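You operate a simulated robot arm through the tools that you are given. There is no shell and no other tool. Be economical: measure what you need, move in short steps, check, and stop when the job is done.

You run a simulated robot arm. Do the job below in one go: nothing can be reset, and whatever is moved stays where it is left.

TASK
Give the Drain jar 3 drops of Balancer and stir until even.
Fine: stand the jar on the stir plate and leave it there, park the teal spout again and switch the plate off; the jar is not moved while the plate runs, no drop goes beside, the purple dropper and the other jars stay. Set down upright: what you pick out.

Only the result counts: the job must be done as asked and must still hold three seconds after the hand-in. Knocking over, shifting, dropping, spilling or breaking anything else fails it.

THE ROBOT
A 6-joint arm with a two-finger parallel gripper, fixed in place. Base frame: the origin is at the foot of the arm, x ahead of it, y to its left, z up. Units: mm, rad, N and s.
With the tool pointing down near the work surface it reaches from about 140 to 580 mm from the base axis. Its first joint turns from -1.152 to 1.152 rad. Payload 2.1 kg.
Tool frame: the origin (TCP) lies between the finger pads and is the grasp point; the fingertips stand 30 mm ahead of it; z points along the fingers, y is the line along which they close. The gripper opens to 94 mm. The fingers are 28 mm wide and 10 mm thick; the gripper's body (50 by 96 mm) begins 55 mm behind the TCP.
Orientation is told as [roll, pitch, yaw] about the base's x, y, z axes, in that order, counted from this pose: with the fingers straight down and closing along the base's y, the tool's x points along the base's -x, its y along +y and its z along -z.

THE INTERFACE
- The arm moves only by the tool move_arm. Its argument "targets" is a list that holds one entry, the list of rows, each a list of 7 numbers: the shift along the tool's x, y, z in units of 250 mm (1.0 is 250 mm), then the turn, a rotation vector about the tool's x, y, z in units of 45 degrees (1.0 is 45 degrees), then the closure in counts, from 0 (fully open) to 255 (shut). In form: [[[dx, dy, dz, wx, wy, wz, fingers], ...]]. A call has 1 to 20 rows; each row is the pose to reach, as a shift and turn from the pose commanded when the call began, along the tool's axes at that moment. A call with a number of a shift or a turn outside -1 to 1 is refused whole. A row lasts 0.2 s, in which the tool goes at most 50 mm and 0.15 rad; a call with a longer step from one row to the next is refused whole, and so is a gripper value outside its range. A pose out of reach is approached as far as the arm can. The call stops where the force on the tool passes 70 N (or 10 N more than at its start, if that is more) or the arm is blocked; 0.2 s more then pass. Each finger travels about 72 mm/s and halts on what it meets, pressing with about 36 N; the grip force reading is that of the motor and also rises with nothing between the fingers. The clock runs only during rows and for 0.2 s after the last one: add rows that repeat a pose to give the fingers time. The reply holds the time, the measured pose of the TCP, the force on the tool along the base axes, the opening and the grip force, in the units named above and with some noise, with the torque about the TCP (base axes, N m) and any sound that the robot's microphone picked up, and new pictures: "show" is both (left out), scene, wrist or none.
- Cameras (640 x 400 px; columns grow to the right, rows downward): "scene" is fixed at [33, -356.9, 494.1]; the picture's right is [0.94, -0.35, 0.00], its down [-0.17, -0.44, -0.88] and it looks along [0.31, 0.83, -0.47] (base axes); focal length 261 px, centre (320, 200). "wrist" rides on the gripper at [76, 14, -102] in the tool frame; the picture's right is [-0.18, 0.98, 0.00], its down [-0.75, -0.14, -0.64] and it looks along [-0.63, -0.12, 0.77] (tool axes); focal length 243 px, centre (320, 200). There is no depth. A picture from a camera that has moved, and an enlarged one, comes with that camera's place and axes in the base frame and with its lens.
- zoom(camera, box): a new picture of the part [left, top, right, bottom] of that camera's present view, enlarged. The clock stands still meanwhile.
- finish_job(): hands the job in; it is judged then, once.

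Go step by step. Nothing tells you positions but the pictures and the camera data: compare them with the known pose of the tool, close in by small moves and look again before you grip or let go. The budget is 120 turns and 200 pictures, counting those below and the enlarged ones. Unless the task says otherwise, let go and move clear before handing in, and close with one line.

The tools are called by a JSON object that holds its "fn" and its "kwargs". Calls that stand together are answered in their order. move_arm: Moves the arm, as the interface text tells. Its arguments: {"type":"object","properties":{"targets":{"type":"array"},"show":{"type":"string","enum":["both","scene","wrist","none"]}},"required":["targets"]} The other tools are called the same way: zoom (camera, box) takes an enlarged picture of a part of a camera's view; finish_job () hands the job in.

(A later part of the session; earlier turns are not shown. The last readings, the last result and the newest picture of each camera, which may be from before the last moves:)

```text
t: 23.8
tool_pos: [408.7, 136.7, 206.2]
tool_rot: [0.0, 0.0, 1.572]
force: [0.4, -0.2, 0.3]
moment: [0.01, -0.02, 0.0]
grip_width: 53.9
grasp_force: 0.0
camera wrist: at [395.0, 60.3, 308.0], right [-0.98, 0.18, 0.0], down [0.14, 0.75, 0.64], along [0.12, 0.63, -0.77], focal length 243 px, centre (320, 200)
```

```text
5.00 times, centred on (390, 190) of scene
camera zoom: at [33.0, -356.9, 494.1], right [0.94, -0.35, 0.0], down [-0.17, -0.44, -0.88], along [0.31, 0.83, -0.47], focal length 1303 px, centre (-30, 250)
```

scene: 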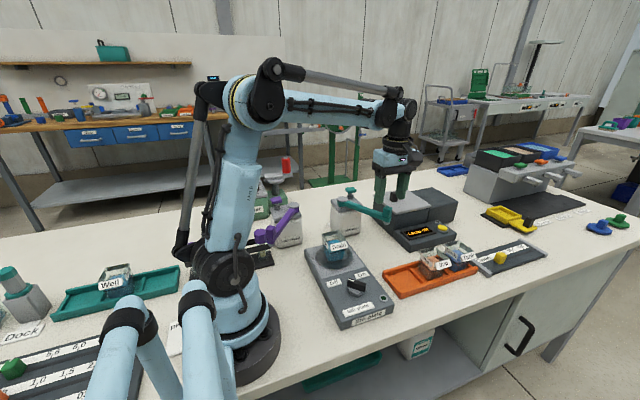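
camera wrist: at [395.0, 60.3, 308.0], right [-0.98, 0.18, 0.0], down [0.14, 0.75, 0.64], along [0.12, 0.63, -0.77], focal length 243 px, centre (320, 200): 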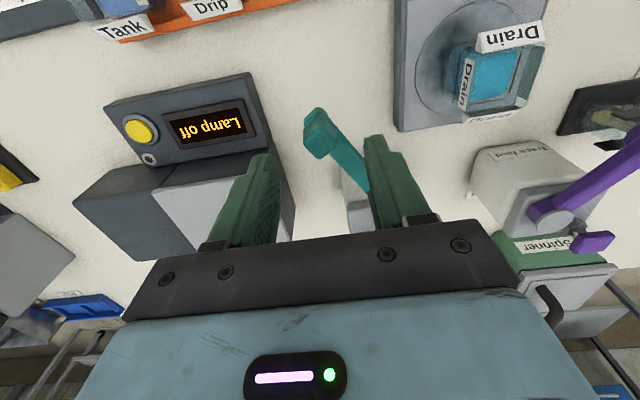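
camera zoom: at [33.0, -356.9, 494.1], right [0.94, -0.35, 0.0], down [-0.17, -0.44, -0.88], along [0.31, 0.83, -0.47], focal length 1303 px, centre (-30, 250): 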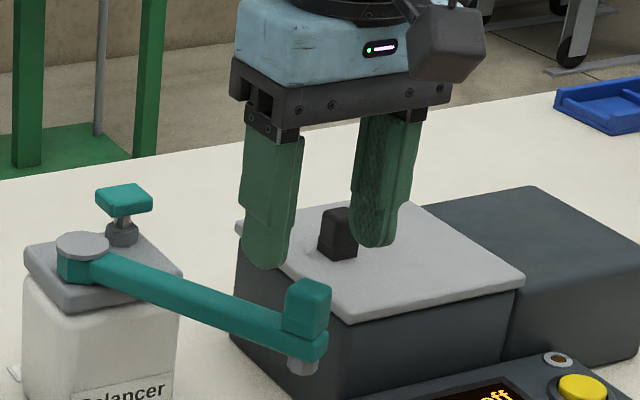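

{"fn": "zoom", "kwargs": {"camera": "wrist", "box": [260, 90, 420, 240]}}

```text
2.67 times, centred on (340, 165) of wrist
camera zoom: at [395.0, 60.3, 308.0], right [-0.98, 0.18, 0.0], down [0.14, 0.75, 0.64], along [0.12, 0.63, -0.77], focal length 647 px, centre (267, 293)
```

zoom: 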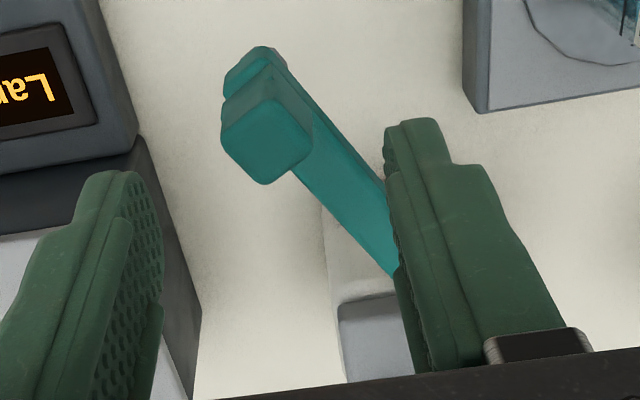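

{"fn": "move_arm", "kwargs": {"targets": [[[0, 0, 0.06, 0, 0, 0, 110], [0, 0, 0.12, 0, 0, 0, 110], [0, 0, 0.172, 0, 0, 0, 110], [0, 0, 0.172, 0, 0, 0, 110]]], "show": "none"}}

{"fn": "zoom", "kwargs": {"camera": "scene", "box": [340, 160, 440, 240]}}

{"fn": "zoom", "kwargs": {"camera": "wrist", "box": [240, 90, 420, 240]}}

```text
t: 24.8
tool_pos: [409.7, 137.7, 164.8]
tool_rot: [0.0, 0.0, 1.571]
force: [-0.3, -0.1, 0.1]
moment: [0.05, -0.03, 0.0]
grip_width: 53.5
grasp_force: 0.0
```

```text
5.00 times, centred on (390, 200) of scene
camera zoom: at [33.0, -356.9, 494.1], right [0.94, -0.35, 0.0], down [-0.17, -0.44, -0.88], along [0.31, 0.83, -0.47], focal length 1303 px, centre (-30, 200)
```

zoom: 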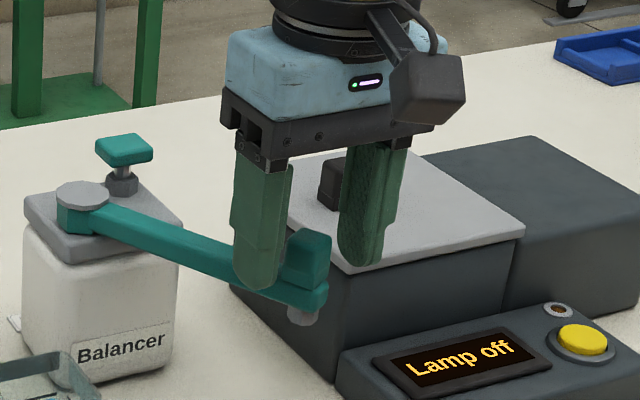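

```text
2.67 times, centred on (330, 165) of wrist
camera zoom: at [394.7, 61.0, 266.0], right [-0.98, 0.18, 0.0], down [0.14, 0.75, 0.64], along [0.12, 0.63, -0.77], focal length 647 px, centre (293, 293)
```

zoom: 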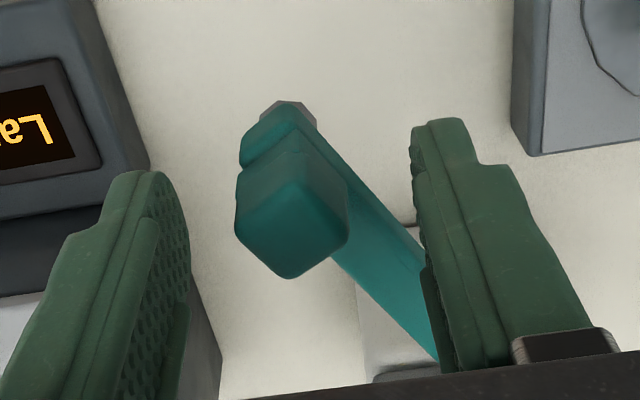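

The fingers straddle the block. I'll narrow the gap to about 45 mm and swing the spout along its arc in stages.

{"fn": "move_arm", "kwargs": {"targets": [[[0, 0, 0, 0, 0, 0, 132], [0, 0, 0, 0, 0, 0, 132], [0.0236, 0.0452, 0, 0, 0, 0, 132], [0.0428, 0.092, 0, 0, 0, 0, 132], [0.058, 0.1404, 0, 0, 0, 0, 132], [0.0692, 0.19, 0, 0, 0, 0, 132], [0.0756, 0.2404, 0, 0, 0, 0, 132], [0.078, 0.2912, 0, 0, 0, 0, 132], [0.078, 0.2912, 0, 0, 0, 0, 132]]]}}

{"fn": "zoom", "kwargs": {"camera": "scene", "box": [310, 160, 430, 280]}}

{"fn": "zoom", "kwargs": {"camera": "wrist", "box": [240, 90, 420, 240]}}

```text
t: 26.8
tool_pos: [337.0, 119.1, 163.9]
tool_rot: [0.001, 0.001, 1.571]
force: [0.3, 0.2, -0.4]
moment: [0.0, -0.02, 0.04]
grip_width: 45.3
grasp_force: 0.1
camera wrist: at [321.6, 42.3, 265.2], right [-0.98, 0.18, 0.0], down [0.14, 0.75, 0.64], along [0.12, 0.63, -0.77], focal length 243 px, centre (320, 200)
```

scene: 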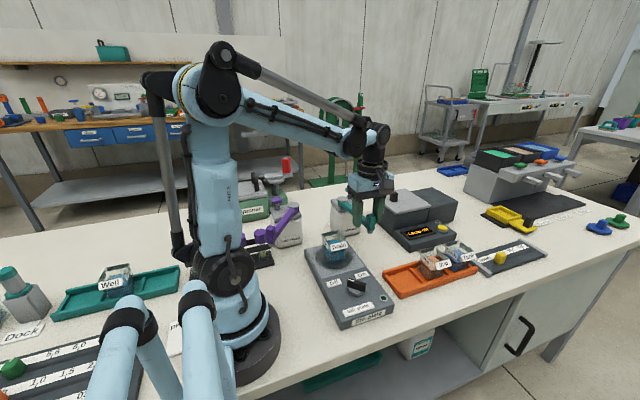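
wrist: 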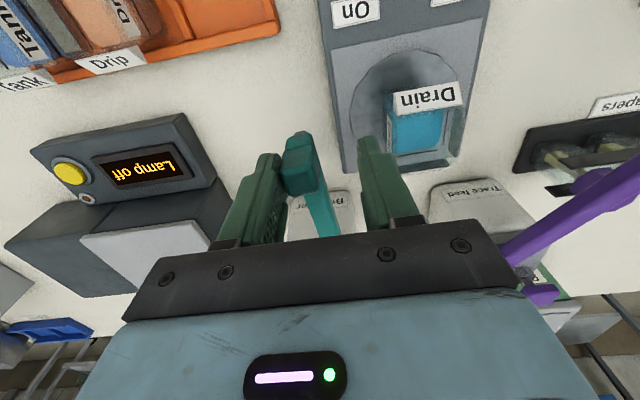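

```text
3.33 times, centred on (370, 220) of scene
camera zoom: at [33.0, -356.9, 494.1], right [0.94, -0.35, 0.0], down [-0.17, -0.44, -0.88], along [0.31, 0.83, -0.47], focal length 869 px, centre (153, 133)
```

zoom: 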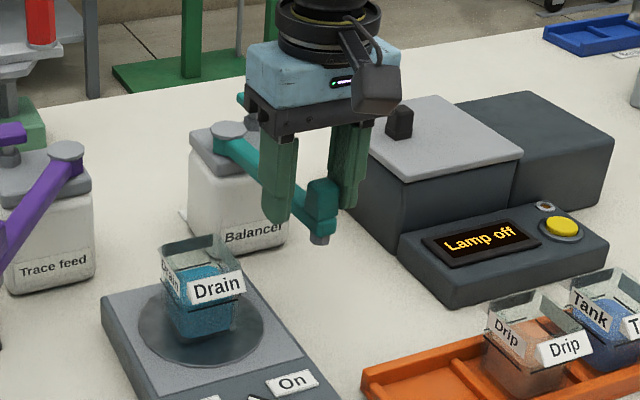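

```text
2.67 times, centred on (330, 165) of wrist
camera zoom: at [321.6, 42.3, 265.2], right [-0.98, 0.18, 0.0], down [0.14, 0.75, 0.64], along [0.12, 0.63, -0.77], focal length 647 px, centre (293, 293)
```

zoom: 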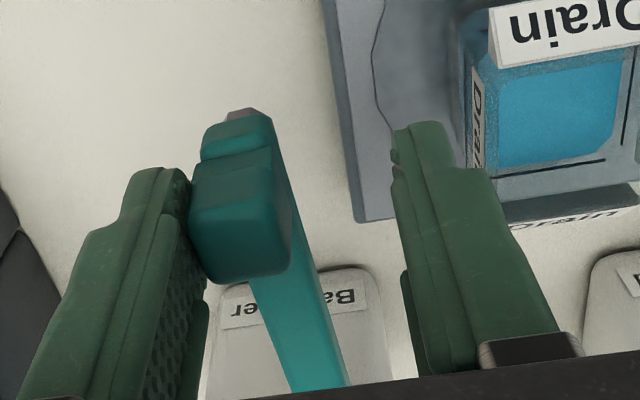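

The spout is swinging with almost no force, and the nozzle at z≈102 clears the jar rim at about 90. I'll continue the arc over the jar.

{"fn": "move_arm", "kwargs": {"targets": [[[-0.0024, 0.0508, 0, 0, 0, 0, 132], [-0.0088, 0.1012, 0, 0, 0, 0, 132], [-0.02, 0.1508, 0, 0, 0, 0, 132], [-0.0352, 0.1992, 0, 0, 0, 0, 132], [-0.0544, 0.246, 0, 0, 0, 0, 132], [-0.078, 0.2912, 0, 0, 0, 0, 132], [-0.078, 0.2912, 0, 0, 0, 0, 132]]], "show": "wrist"}}

{"fn": "zoom", "kwargs": {"camera": "scene", "box": [290, 180, 390, 280]}}

{"fn": "zoom", "kwargs": {"camera": "wrist", "box": [240, 90, 420, 240]}}

```text
t: 28.4
tool_pos: [263.8, 138.9, 163.9]
tool_rot: [-0.001, 0.001, 1.57]
force: [0.0, 0.4, 0.0]
moment: [-0.03, 0.03, 0.02]
grip_width: 45.1
grasp_force: 0.0
camera wrist: at [248.4, 61.9, 265.9], right [-0.98, 0.18, 0.0], down [0.14, 0.75, 0.64], along [0.12, 0.63, -0.77], focal length 243 px, centre (320, 200)
```

wrist: 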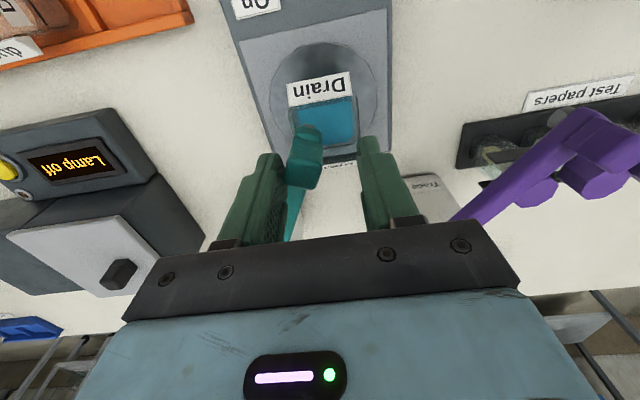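

```text
4.00 times, centred on (340, 230) of scene
camera zoom: at [33.0, -356.9, 494.1], right [0.94, -0.35, 0.0], down [-0.17, -0.44, -0.88], along [0.31, 0.83, -0.47], focal length 1042 px, centre (240, 80)
```

zoom: 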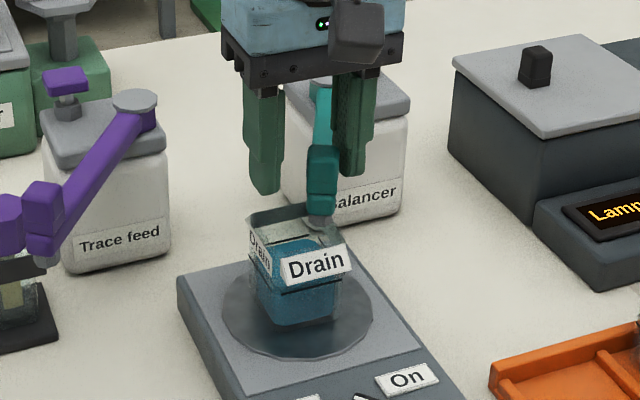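

```text
2.67 times, centred on (330, 165) of wrist
camera zoom: at [248.4, 61.9, 265.9], right [-0.98, 0.18, 0.0], down [0.14, 0.75, 0.64], along [0.12, 0.63, -0.77], focal length 647 px, centre (293, 293)
```

zoom: 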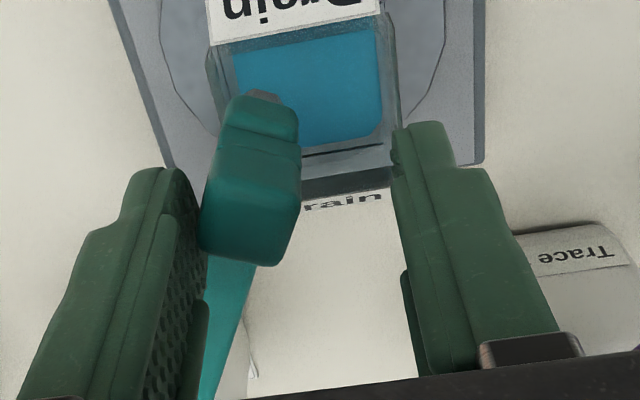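

The nozzle is near (270,134) and the jar centre near (258.5,143). I'll advance another 14 mm along the arc.

{"fn": "move_arm", "kwargs": {"targets": [[[-0.014, 0.0245, 0, 0, 0, 0, 132], [-0.028, 0.047, 0, 0, 0, 0, 132], [-0.028, 0.047, 0, 0, 0, 0, 132]]], "show": "wrist"}}

{"fn": "zoom", "kwargs": {"camera": "scene", "box": [300, 190, 380, 270]}}

{"fn": "zoom", "kwargs": {"camera": "wrist", "box": [240, 70, 420, 220]}}

```text
t: 29.2
tool_pos: [251.0, 143.6, 164.0]
tool_rot: [0.001, -0.001, 1.571]
force: [2.5, 0.4, 0.1]
moment: [-0.01, 0.01, 0.03]
grip_width: 45.8
grasp_force: 0.7
camera wrist: at [237.0, 68.1, 266.3], right [-0.98, 0.18, 0.0], down [0.14, 0.75, 0.64], along [0.12, 0.63, -0.77], focal length 243 px, centre (320, 200)
```

wrist: 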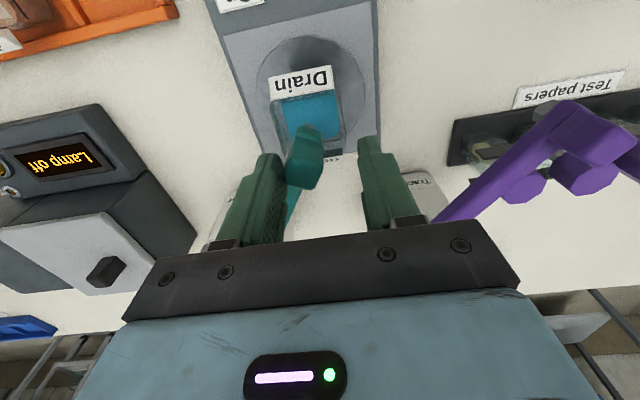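

```text
5.00 times, centred on (340, 230) of scene
camera zoom: at [33.0, -356.9, 494.1], right [0.94, -0.35, 0.0], down [-0.17, -0.44, -0.88], along [0.31, 0.83, -0.47], focal length 1303 px, centre (220, 50)
```

zoom: 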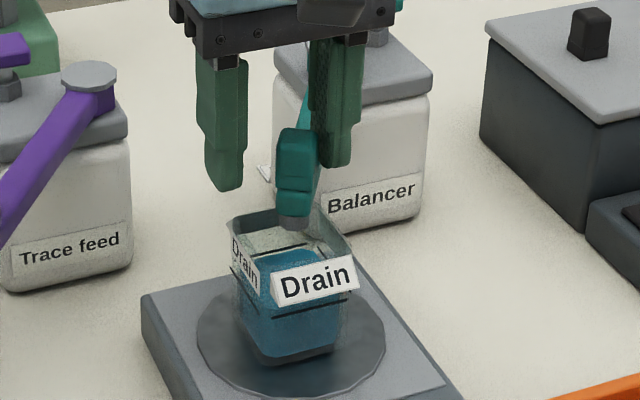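

```text
2.67 times, centred on (330, 145) of wrist
camera zoom: at [237.0, 68.1, 266.3], right [-0.98, 0.18, 0.0], down [0.14, 0.75, 0.64], along [0.12, 0.63, -0.77], focal length 647 px, centre (293, 347)
```

zoom: 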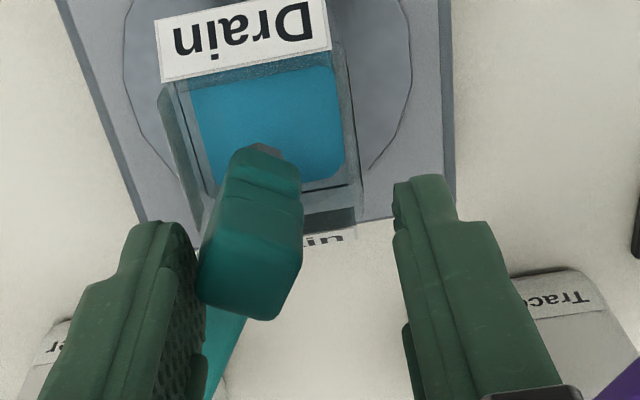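

The nozzle is now over the jar opening, near (258,140). I'll back off the contact and lift clear, then check it stays.

{"fn": "move_arm", "kwargs": {"targets": [[[0, -0.02, 0, 0, 0, 0, 120], [0, -0.02, -0.1, 0, 0, 0, 120], [0, -0.02, -0.24, 0, 0, 0, 120], [0, -0.02, -0.36, 0, 0, 0, 120], [0, -0.02, -0.36, 0, 0, 0, 120]]], "show": "wrist"}}

{"fn": "zoom", "kwargs": {"camera": "scene", "box": [300, 190, 380, 270]}}

{"fn": "zoom", "kwargs": {"camera": "wrist", "box": [220, 30, 420, 190]}}

```text
t: 30.4
tool_pos: [256.5, 144.5, 253.2]
tool_rot: [0.0, 0.0, 1.569]
force: [0.1, 0.4, -0.7]
moment: [0.02, 0.01, -0.03]
grip_width: 49.8
grasp_force: 0.1
camera wrist: at [241.1, 67.3, 355.6], right [-0.98, 0.18, 0.0], down [0.14, 0.75, 0.64], along [0.12, 0.63, -0.77], focal length 243 px, centre (320, 200)
```

wrist: 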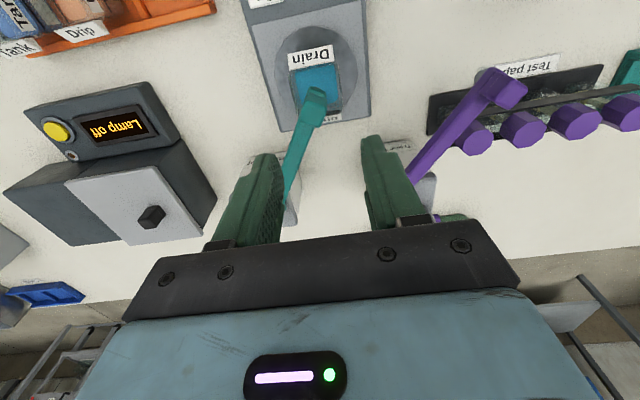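

```text
5.00 times, centred on (340, 230) of scene
camera zoom: at [33.0, -356.9, 494.1], right [0.94, -0.35, 0.0], down [-0.17, -0.44, -0.88], along [0.31, 0.83, -0.47], focal length 1303 px, centre (220, 50)
```

zoom: 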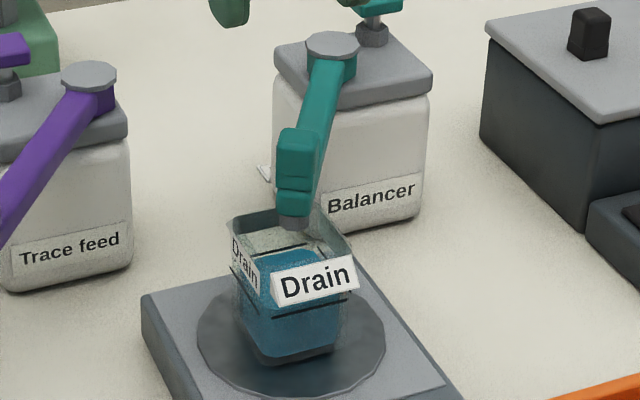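

```text
2.50 times, centred on (320, 110) of wrist
camera zoom: at [241.1, 67.3, 355.6], right [-0.98, 0.18, 0.0], down [0.14, 0.75, 0.64], along [0.12, 0.63, -0.77], focal length 606 px, centre (320, 425)
```

zoom: 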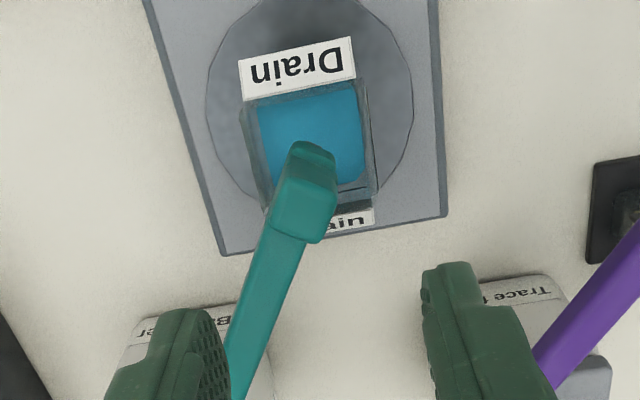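

The spout stays over the jar. Now I'll close the fingers and hover above the Balancer's pump cap, near (378,289).

{"fn": "move_arm", "kwargs": {"targets": [[[-0.1, -0.08, 0, 0, 0, 0, 255], [-0.22, -0.18, 0, 0, 0, 0, 255], [-0.34, -0.28, 0, 0, 0, 0, 255], [-0.46, -0.38, 0, 0, 0, 0, 255], [-0.578, -0.486, 0, 0, 0, 0, 255], [-0.578, -0.486, 0, 0, 0, 0, 255]]], "show": "both"}}

{"fn": "zoom", "kwargs": {"camera": "scene", "box": [310, 130, 410, 230]}}

{"fn": "zoom", "kwargs": {"camera": "wrist", "box": [220, 30, 420, 230]}}

```text
t: 31.8
tool_pos: [378.3, 289.6, 252.2]
tool_rot: [0.001, -0.001, 1.571]
force: [0.4, -0.3, -0.2]
moment: [0.0, 0.01, 0.01]
grip_width: 0.0
grasp_force: 32.9
camera wrist: at [363.6, 213.1, 354.3], right [-0.98, 0.18, 0.0], down [0.14, 0.75, 0.64], along [0.12, 0.63, -0.77], focal length 243 px, centre (320, 200)
```

scene: 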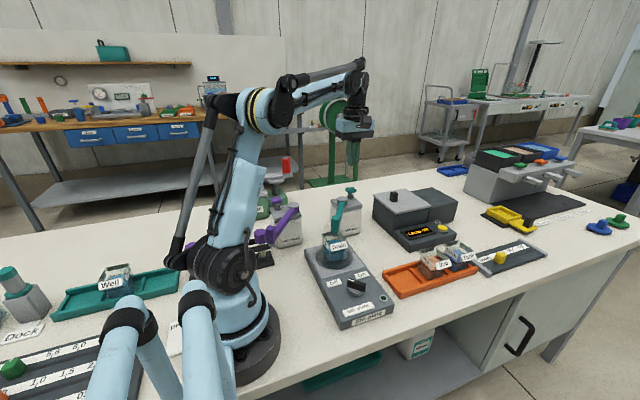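
wrist: 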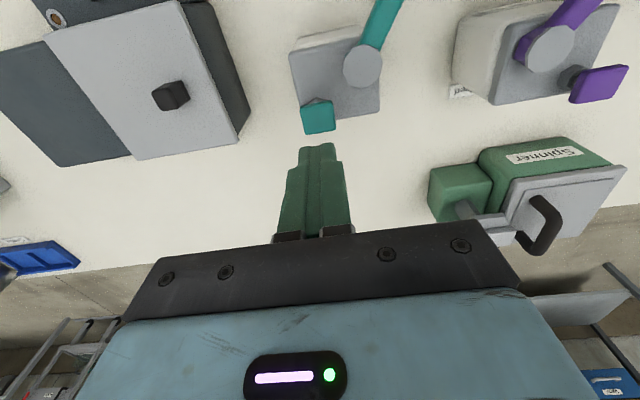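

```text
4.00 times, centred on (360, 180) of scene
camera zoom: at [33.0, -356.9, 494.1], right [0.94, -0.35, 0.0], down [-0.17, -0.44, -0.88], along [0.31, 0.83, -0.47], focal length 1042 px, centre (160, 280)
```

zoom: 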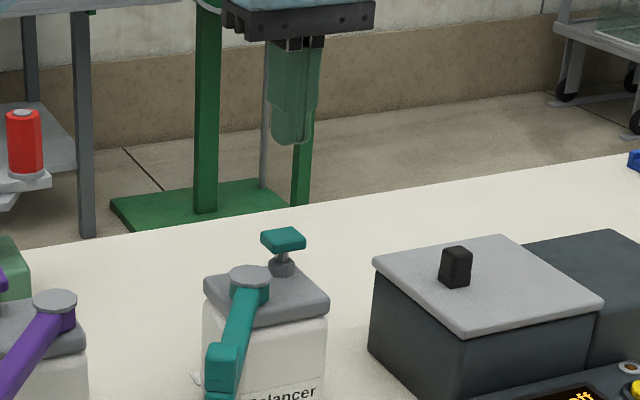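

```text
2.00 times, centred on (320, 130) of wrist
camera zoom: at [363.6, 213.1, 354.3], right [-0.98, 0.18, 0.0], down [0.14, 0.75, 0.64], along [0.12, 0.63, -0.77], focal length 485 px, centre (320, 340)
```

zoom: 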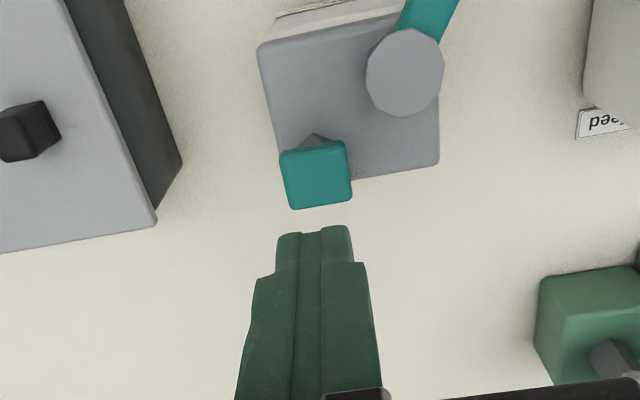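

The pump cap is at about (378.5,292.5) with its top near z≈142. I'll descend until the tips are just above it.

{"fn": "move_arm", "kwargs": {"targets": [[[-0.012, 0, 0.09, 0, 0, 0, 255], [-0.012, 0, 0.18, 0, 0, 0, 255], [-0.012, 0, 0.26, 0, 0, 0, 255], [-0.012, 0, 0.28, 0, 0, 0, 255], [-0.012, 0, 0.28, 0, 0, 0, 255]]], "show": "none"}}

{"fn": "zoom", "kwargs": {"camera": "scene", "box": [320, 160, 380, 220]}}

{"fn": "zoom", "kwargs": {"camera": "wrist", "box": [220, 50, 420, 230]}}

```text
t: 33.0
tool_pos: [377.5, 292.2, 183.9]
tool_rot: [-0.001, 0.0, 1.57]
force: [-0.1, 0.2, 0.9]
moment: [0.01, 0.0, 0.0]
grip_width: 0.0
grasp_force: 33.3
```

```text
6.67 times, centred on (350, 190) of scene
camera zoom: at [33.0, -356.9, 494.1], right [0.94, -0.35, 0.0], down [-0.17, -0.44, -0.88], along [0.31, 0.83, -0.47], focal length 1737 px, centre (120, 267)
```

zoom: 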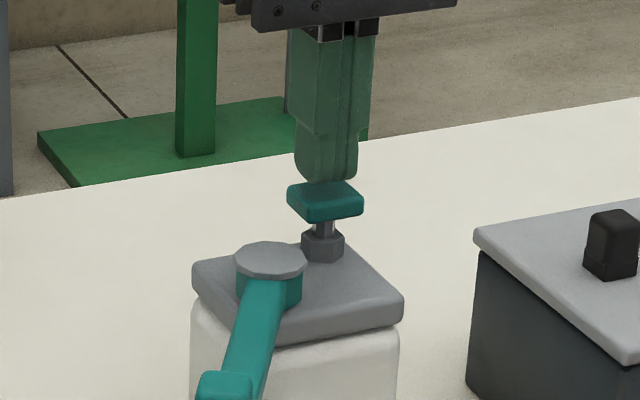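

```text
2.22 times, centred on (320, 140) of wrist
camera zoom: at [363.4, 215.8, 284.7], right [-0.98, 0.18, 0.0], down [0.14, 0.75, 0.64], along [0.12, 0.63, -0.77], focal length 539 px, centre (320, 333)
```

zoom: 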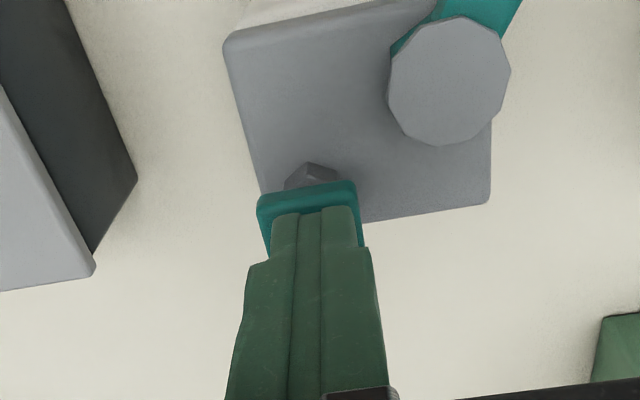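

{"fn": "move_arm", "kwargs": {"targets": [[[0, 0, 0.012, 0, 0, 0, 255], [0, 0, 0.024, 0, 0, 0, 255], [0, 0, 0.036, 0, 0, 0, 255], [0, 0, 0.036, 0, 0, 0, 255]]], "show": "none"}}

{"fn": "zoom", "kwargs": {"camera": "scene", "box": [320, 160, 380, 220]}}

```text
t: 34.0
tool_pos: [377.8, 292.6, 173.7]
tool_rot: [0.0, -0.001, 1.57]
force: [0.1, -0.4, -0.1]
moment: [-0.01, -0.01, -0.02]
grip_width: 0.0
grasp_force: 33.4
```

```text
6.67 times, centred on (350, 190) of scene
camera zoom: at [33.0, -356.9, 494.1], right [0.94, -0.35, 0.0], down [-0.17, -0.44, -0.88], along [0.31, 0.83, -0.47], focal length 1737 px, centre (120, 267)
```

zoom: 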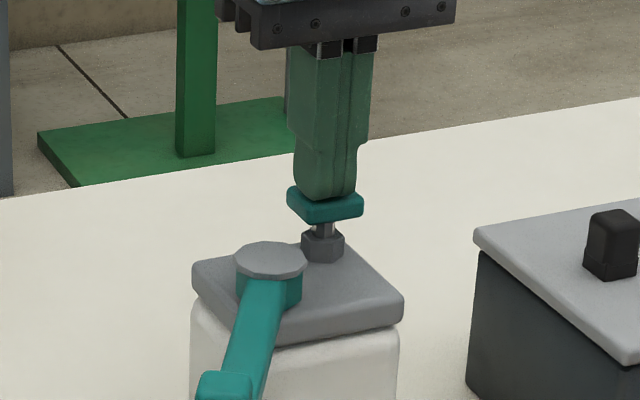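

The tip is almost touching the cap. I'll press 4 mm and watch for force and sound.

{"fn": "move_arm", "kwargs": {"targets": [[[0, 0, 0.008, 0, 0, 0, 255], [0, 0, 0.016, 0, 0, 0, 255]]], "show": "none"}}

{"fn": "zoom", "kwargs": {"camera": "scene", "box": [320, 160, 380, 220]}}

```text
t: 34.6
tool_pos: [377.7, 293.5, 170.6]
tool_rot: [0.0, 0.0, 1.57]
force: [-1.4, 0.9, 0.8]
moment: [0.03, 0.02, 0.02]
grip_width: 0.1
grasp_force: 32.5
```

```text
6.67 times, centred on (350, 190) of scene
camera zoom: at [33.0, -356.9, 494.1], right [0.94, -0.35, 0.0], down [-0.17, -0.44, -0.88], along [0.31, 0.83, -0.47], focal length 1737 px, centre (120, 267)
```

zoom: 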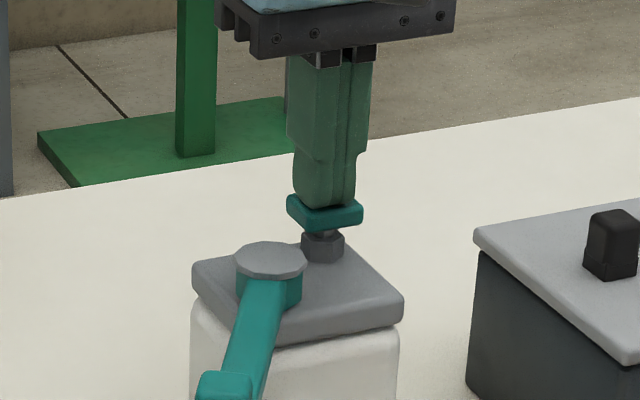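

{"fn": "move_arm", "kwargs": {"targets": [[[0, 0, 0.008, 0, 0, 0, 255], [0, 0, 0.014, 0, 0, 0, 255]]], "show": "none"}}

{"fn": "zoom", "kwargs": {"camera": "scene", "box": [310, 160, 390, 260]}}

```text
t: 35.2
tool_pos: [378.7, 291.5, 166.5]
tool_rot: [0.0, -0.002, 1.571]
force: [0.4, 0.4, 1.8]
moment: [0.02, 0.0, 0.0]
grip_width: 0.0
grasp_force: 32.7
heard: click
```

```text
4.00 times, centred on (350, 210) of scene
camera zoom: at [32.9, -356.9, 494.1], right [0.94, -0.35, 0.0], down [-0.17, -0.44, -0.88], along [0.31, 0.83, -0.47], focal length 1042 px, centre (200, 160)
```

zoom: 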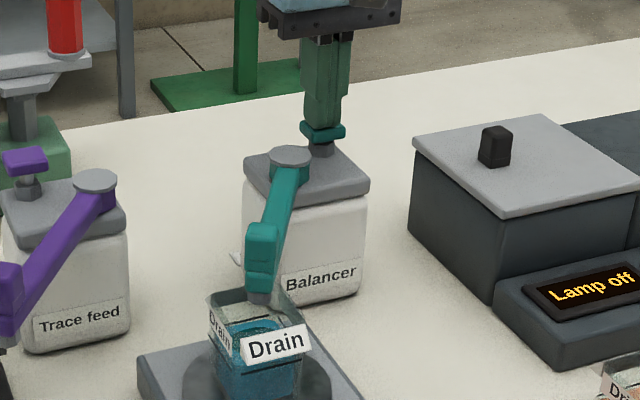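

A click, which is one drop. I'll release fully and check the jar.

{"fn": "move_arm", "kwargs": {"targets": [[[0, 0, -0.02, 0, 0, 0, 255], [0, 0, -0.044, 0, 0, 0, 255], [0, 0, -0.044, 0, 0, 0, 255]]], "show": "none"}}

{"fn": "zoom", "kwargs": {"camera": "scene", "box": [300, 180, 380, 270]}}

```text
t: 36.0
tool_pos: [379.5, 292.8, 178.7]
tool_rot: [-0.001, 0.0, 1.57]
force: [0.7, -0.5, 0.7]
moment: [0.01, 0.01, 0.03]
grip_width: 0.1
grasp_force: 33.3
```

```text
4.44 times, centred on (340, 225) of scene
camera zoom: at [33.0, -356.9, 494.1], right [0.94, -0.35, 0.0], down [-0.17, -0.44, -0.88], along [0.31, 0.83, -0.47], focal length 1158 px, centre (231, 89)
```

zoom: 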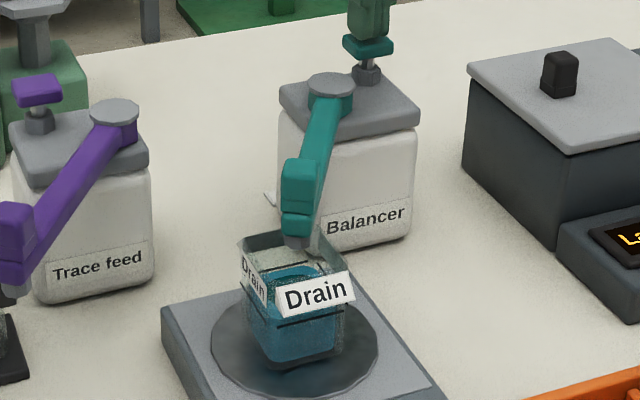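

The cap has sprung back. Second press and release.

{"fn": "move_arm", "kwargs": {"targets": [[[0, 0, 0.012, 0, 0, 0, 255], [0, 0, 0.024, 0, 0, 0, 255], [0, 0, 0.034, 0, 0, 0, 255], [0, 0, 0.044, 0, 0, 0, 255], [0, 0, 0.046, 0, 0, 0, 255], [0, 0, 0.024, 0, 0, 0, 255], [0, 0, 0, 0, 0, 0, 255], [0, 0, 0, 0, 0, 0, 255]]], "show": "none"}}

{"fn": "zoom", "kwargs": {"camera": "scene", "box": [310, 210, 370, 270]}}

```text
t: 37.8
tool_pos: [380.3, 294.1, 178.5]
tool_rot: [0.0, 0.0, 1.571]
force: [-0.4, 0.6, -0.3]
moment: [-0.02, 0.02, -0.01]
grip_width: 0.1
grasp_force: 33.4
heard: click
```

```text
6.67 times, centred on (340, 240) of scene
camera zoom: at [33.0, -356.9, 494.1], right [0.94, -0.35, 0.0], down [-0.17, -0.44, -0.88], along [0.31, 0.83, -0.47], focal length 1737 px, centre (187, -67)
```

zoom: 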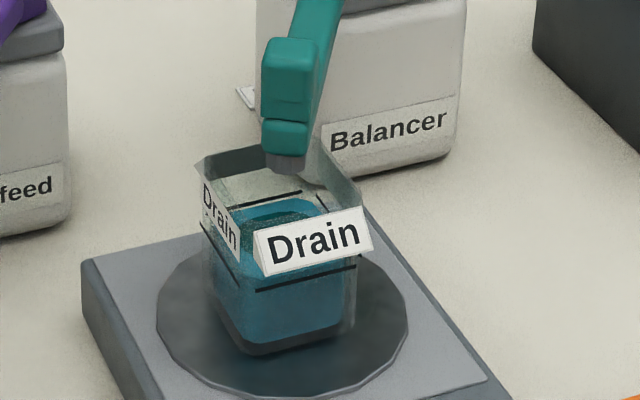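

Second click, and the drops are going into the jar (a darker ring shows in the liquid). Now the third press.

{"fn": "move_arm", "kwargs": {"targets": [[[0, 0, 0.012, 0, 0, 0, 255], [0, 0, 0.024, 0, 0, 0, 255], [0, 0, 0.034, 0, 0, 0, 255], [0, 0, 0.044, 0, 0, 0, 255], [0, 0, 0.046, 0, 0, 0, 255], [0, 0, 0.024, 0, 0, 0, 255], [0, 0, 0, 0, 0, 0, 255], [0, 0, -0.15, 0, 0, 0, 255], [0, 0, -0.3, 0, 0, 0, 255], [0, 0, -0.3, 0, 0, 0, 255]]], "show": "wrist"}}

{"fn": "zoom", "kwargs": {"camera": "scene", "box": [310, 190, 370, 270]}}

```text
t: 40.0
tool_pos: [379.0, 291.5, 254.4]
tool_rot: [-0.001, 0.001, 1.57]
force: [0.8, -0.5, -0.6]
moment: [-0.01, -0.04, 0.0]
grip_width: 0.0
grasp_force: 33.2
heard: click
camera wrist: at [363.9, 214.8, 357.1], right [-0.98, 0.18, 0.0], down [0.14, 0.75, 0.64], along [0.12, 0.63, -0.77], focal length 243 px, centre (320, 200)
```

wrist: 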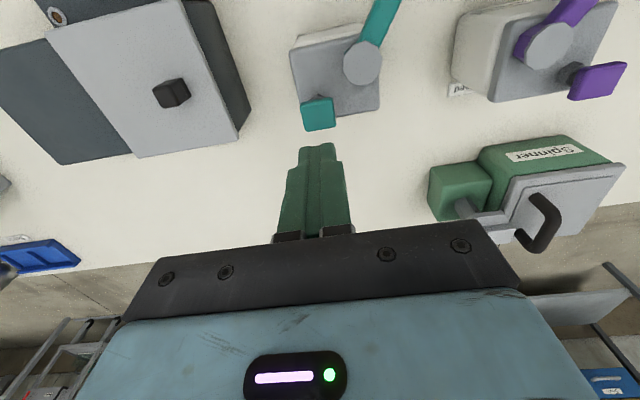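

```text
5.00 times, centred on (340, 230) of scene
camera zoom: at [33.0, -356.9, 494.1], right [0.94, -0.35, 0.0], down [-0.17, -0.44, -0.88], along [0.31, 0.83, -0.47], focal length 1303 px, centre (220, 50)
```

zoom: 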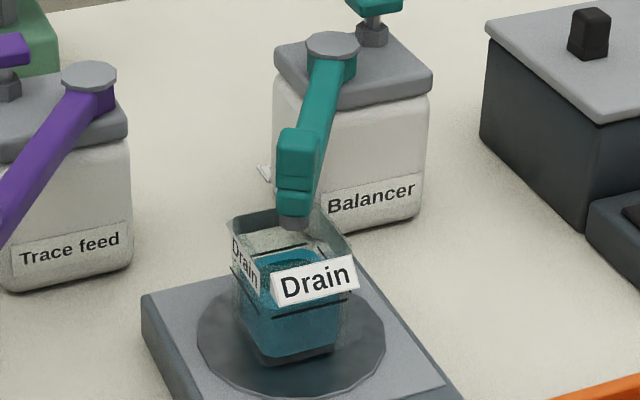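

Three clicks in total, so the drops are done. Now I'll go back above the spout block, near (258,140), with the fingers about 50 mm open to park it.

{"fn": "move_arm", "kwargs": {"targets": [[[0.1, 0.08, 0, 0, 0, 0, 255], [0.22, 0.18, 0, 0, 0, 0, 110], [0.34, 0.28, 0, 0, 0, 0, 110], [0.46, 0.38, 0, 0, 0, 0, 110], [0.56, 0.46, 0, 0, 0, 0, 110], [0.602, 0.486, 0, 0, 0, 0, 110], [0.602, 0.486, 0.15, 0, 0, 0, 110], [0.602, 0.486, 0.15, 0, 0, 0, 110]]], "show": "wrist"}}

{"fn": "zoom", "kwargs": {"camera": "wrist", "box": [220, 50, 420, 210]}}

```text
t: 41.8
tool_pos: [259.3, 142.0, 215.6]
tool_rot: [-0.001, 0.0, 1.571]
force: [-0.4, -0.3, -0.5]
moment: [0.01, 0.04, 0.02]
grip_width: 53.5
grasp_force: 0.0
camera wrist: at [243.9, 65.8, 317.2], right [-0.98, 0.18, 0.0], down [0.14, 0.75, 0.64], along [0.12, 0.63, -0.77], focal length 243 px, centre (320, 200)
```

wrist: 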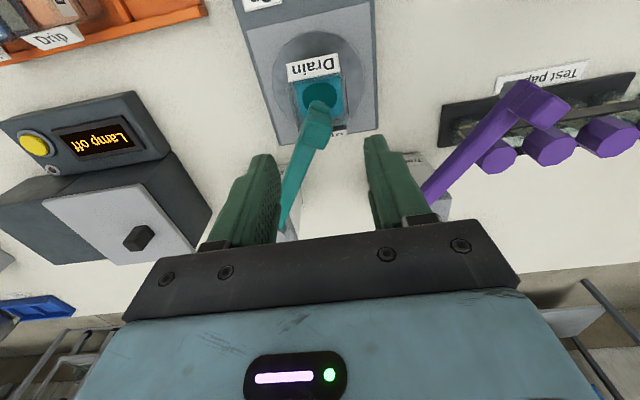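

```text
2.50 times, centred on (320, 130) of wrist
camera zoom: at [243.9, 65.8, 317.2], right [-0.98, 0.18, 0.0], down [0.14, 0.75, 0.64], along [0.12, 0.63, -0.77], focal length 606 px, centre (320, 375)
```

zoom: 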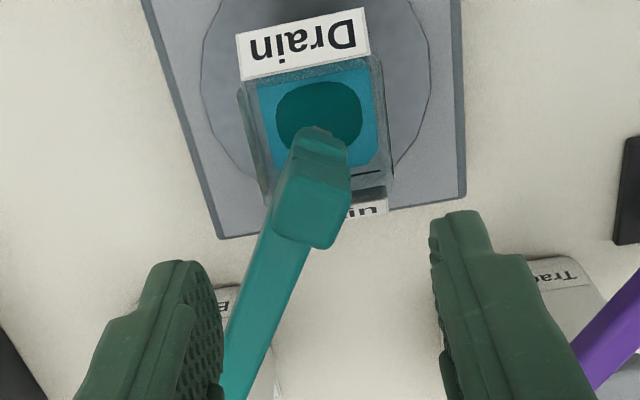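

The dark spot of drops is in the middle of the jar. I'll descend around the block.

{"fn": "move_arm", "kwargs": {"targets": [[[0, 0, 0.08, 0, 0, 0, 110], [0, 0, 0.16, 0, 0, 0, 110], [0, 0, 0.204, 0, 0, 0, 110], [0, 0, 0.204, 0, 0, 0, 110]]], "show": "none"}}

{"fn": "zoom", "kwargs": {"camera": "scene", "box": [300, 180, 380, 260]}}

{"fn": "zoom", "kwargs": {"camera": "wrist", "box": [220, 80, 420, 240]}}

```text
t: 42.8
tool_pos: [257.5, 141.5, 163.3]
tool_rot: [0.0, 0.0, 1.572]
force: [-0.1, 0.6, 0.1]
moment: [0.01, 0.03, 0.02]
grip_width: 53.6
grasp_force: 0.0
```

```text
5.00 times, centred on (340, 220) of scene
camera zoom: at [33.0, -356.9, 494.1], right [0.94, -0.35, 0.0], down [-0.17, -0.44, -0.88], along [0.31, 0.83, -0.47], focal length 1303 px, centre (220, 100)
```

zoom: 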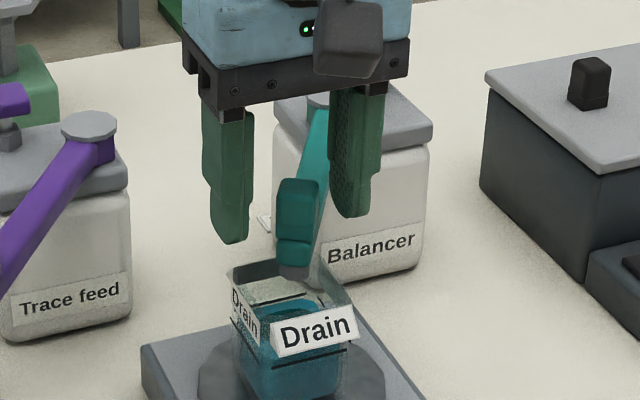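

```text
2.50 times, centred on (320, 160) of wrist
camera zoom: at [242.9, 65.7, 265.8], right [-0.98, 0.18, 0.0], down [0.14, 0.75, 0.64], along [0.12, 0.63, -0.77], focal length 606 px, centre (320, 300)
```

zoom: 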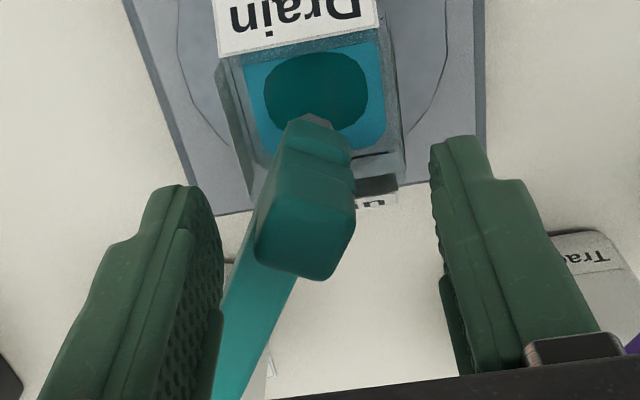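

I'll narrow the gap and swing the spout back along the arc, stopping short of the park position.

{"fn": "move_arm", "kwargs": {"targets": [[[0, 0, 0, 0, 0, 0, 132], [0.0192, -0.0356, 0, 0, 0, 0, 132], [0.038, -0.072, 0, 0, 0, 0, 132], [0.0572, -0.1188, 0, 0, 0, 0, 132], [0.0724, -0.1672, 0, 0, 0, 0, 132], [0.0836, -0.2168, 0, 0, 0, 0, 132], [0.09, -0.2672, 0, 0, 0, 0, 132], [0.0924, -0.318, 0, 0, 0, 0, 132], [0.09, -0.3688, 0, 0, 0, 0, 132], [0.0836, -0.4192, 0, 0, 0, 0, 132], [0.0724, -0.4688, 0, 0, 0, 0, 132], [0.0572, -0.5172, 0, 0, 0, 0, 132], [0.038, -0.564, 0, 0, 0, 0, 132], [0.038, -0.564, 0, 0, 0, 0, 132]]], "show": "wrist"}}

{"fn": "zoom", "kwargs": {"camera": "scene", "box": [330, 180, 410, 230]}}

{"fn": "zoom", "kwargs": {"camera": "wrist", "box": [220, 80, 420, 240]}}

```text
t: 45.8
tool_pos: [397.7, 133.1, 165.2]
tool_rot: [0.001, 0.0, 1.57]
force: [-0.5, -0.1, -0.2]
moment: [0.01, -0.01, 0.0]
grip_width: 45.1
grasp_force: 0.0
camera wrist: at [383.1, 56.4, 267.3], right [-0.98, 0.18, 0.0], down [0.14, 0.75, 0.64], along [0.12, 0.63, -0.77], focal length 243 px, centre (320, 200)
```

wrist: 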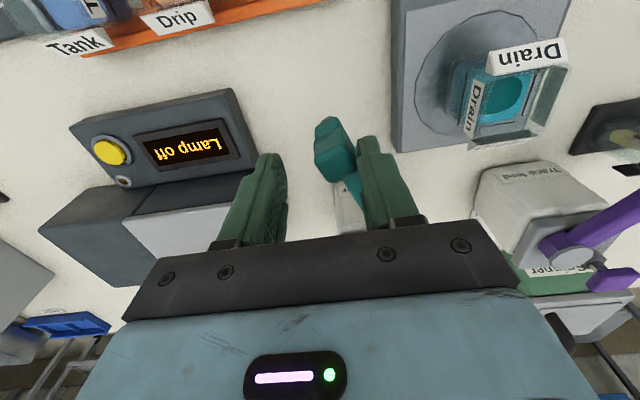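

```text
8.00 times, centred on (370, 205) of scene
camera zoom: at [33.0, -356.9, 494.1], right [0.94, -0.35, 0.0], down [-0.17, -0.44, -0.88], along [0.31, 0.83, -0.47], focal length 2085 px, centre (-80, 160)
```

zoom: 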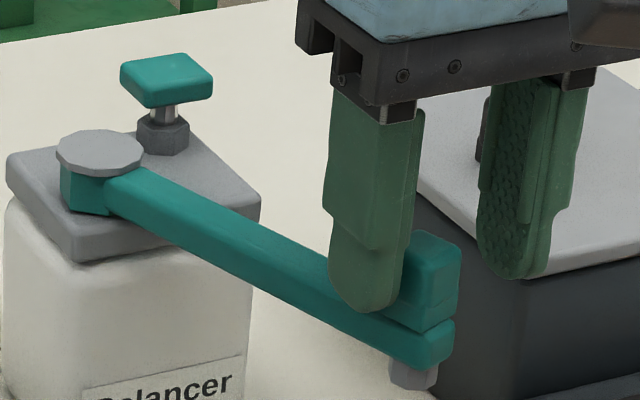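

```text
2.50 times, centred on (320, 160) of wrist
camera zoom: at [383.1, 56.4, 267.3], right [-0.98, 0.18, 0.0], down [0.14, 0.75, 0.64], along [0.12, 0.63, -0.77], focal length 606 px, centre (320, 300)
```

zoom: 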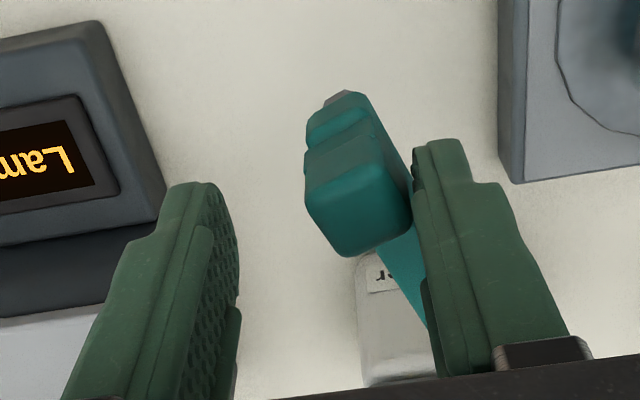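

About 20 mm of arc remains to the park position, so I'll advance 16 mm and compare.

{"fn": "move_arm", "kwargs": {"targets": [[[-0.014, -0.028, 0, 0, 0, 0, 132], [-0.032, -0.056, 0, 0, 0, 0, 132], [-0.032, -0.056, 0, 0, 0, 0, 132]]], "show": "none"}}

{"fn": "zoom", "kwargs": {"camera": "scene", "box": [330, 180, 410, 230]}}

```text
t: 46.6
tool_pos: [411.5, 141.9, 164.6]
tool_rot: [0.0, 0.001, 1.572]
force: [-0.2, -0.4, -0.5]
moment: [0.02, 0.0, -0.01]
grip_width: 45.2
grasp_force: 0.1
```

```text
8.00 times, centred on (370, 205) of scene
camera zoom: at [33.0, -356.9, 494.1], right [0.94, -0.35, 0.0], down [-0.17, -0.44, -0.88], along [0.31, 0.83, -0.47], focal length 2085 px, centre (-80, 160)
```

zoom: 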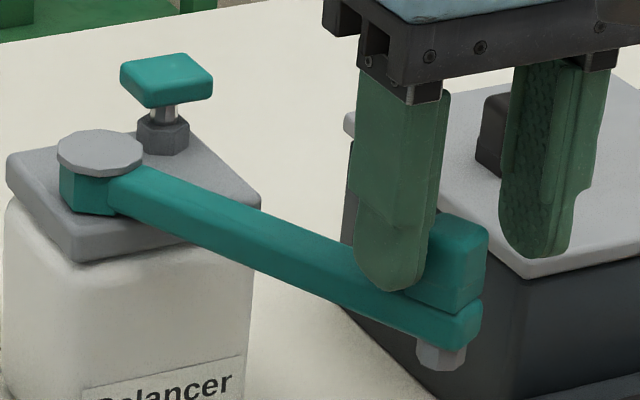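

{"fn": "move_arm", "kwargs": {"targets": [[[-0.012, -0.021, 0, 0, 0, 0, 132], [-0.012, -0.021, 0, 0, 0, 0, 132]]], "show": "none"}}

{"fn": "zoom", "kwargs": {"camera": "scene", "box": [330, 180, 410, 230]}}

```text
t: 47.2
tool_pos: [417.8, 145.0, 164.4]
tool_rot: [0.0, 0.0, 1.571]
force: [0.3, 0.6, -0.1]
moment: [0.01, 0.05, -0.02]
grip_width: 45.4
grasp_force: 0.1
```

```text
8.00 times, centred on (370, 205) of scene
camera zoom: at [33.0, -356.9, 494.1], right [0.94, -0.35, 0.0], down [-0.17, -0.44, -0.88], along [0.31, 0.83, -0.47], focal length 2085 px, centre (-80, 160)
```

zoom: 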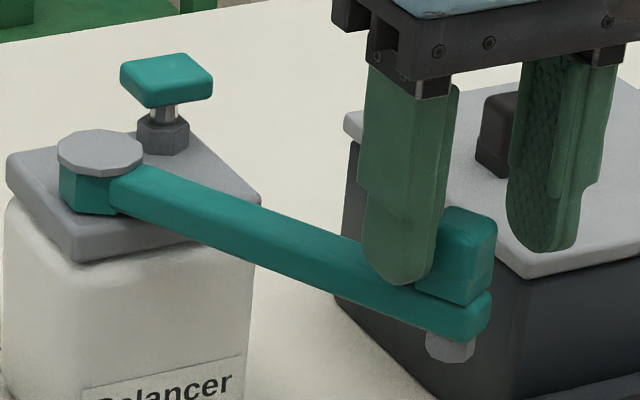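

{"fn": "move_arm", "kwargs": {"targets": [[[-0.003, -0.005, 0, 0, 0, 0, 132], [-0.003, -0.005, 0, 0, 0, 0, 132]]], "show": "none"}}

{"fn": "zoom", "kwargs": {"camera": "scene", "box": [330, 180, 410, 230]}}

```text
t: 47.8
tool_pos: [418.6, 144.5, 164.7]
tool_rot: [0.001, 0.0, 1.57]
force: [0.4, -0.3, -0.4]
moment: [0.02, -0.01, 0.02]
grip_width: 45.6
grasp_force: 0.2
```

```text
8.00 times, centred on (370, 205) of scene
camera zoom: at [33.0, -356.9, 494.1], right [0.94, -0.35, 0.0], down [-0.17, -0.44, -0.88], along [0.31, 0.83, -0.47], focal length 2085 px, centre (-80, 160)
```

zoom: 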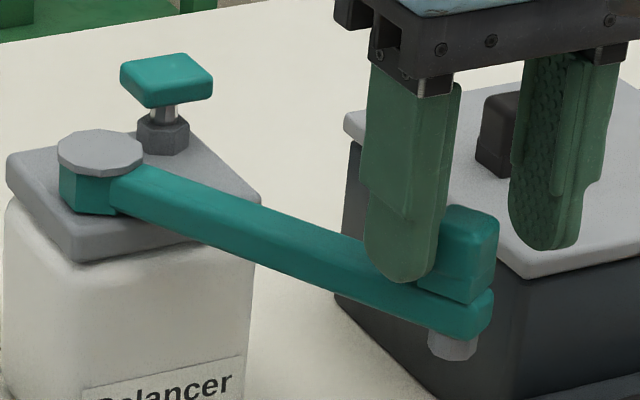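

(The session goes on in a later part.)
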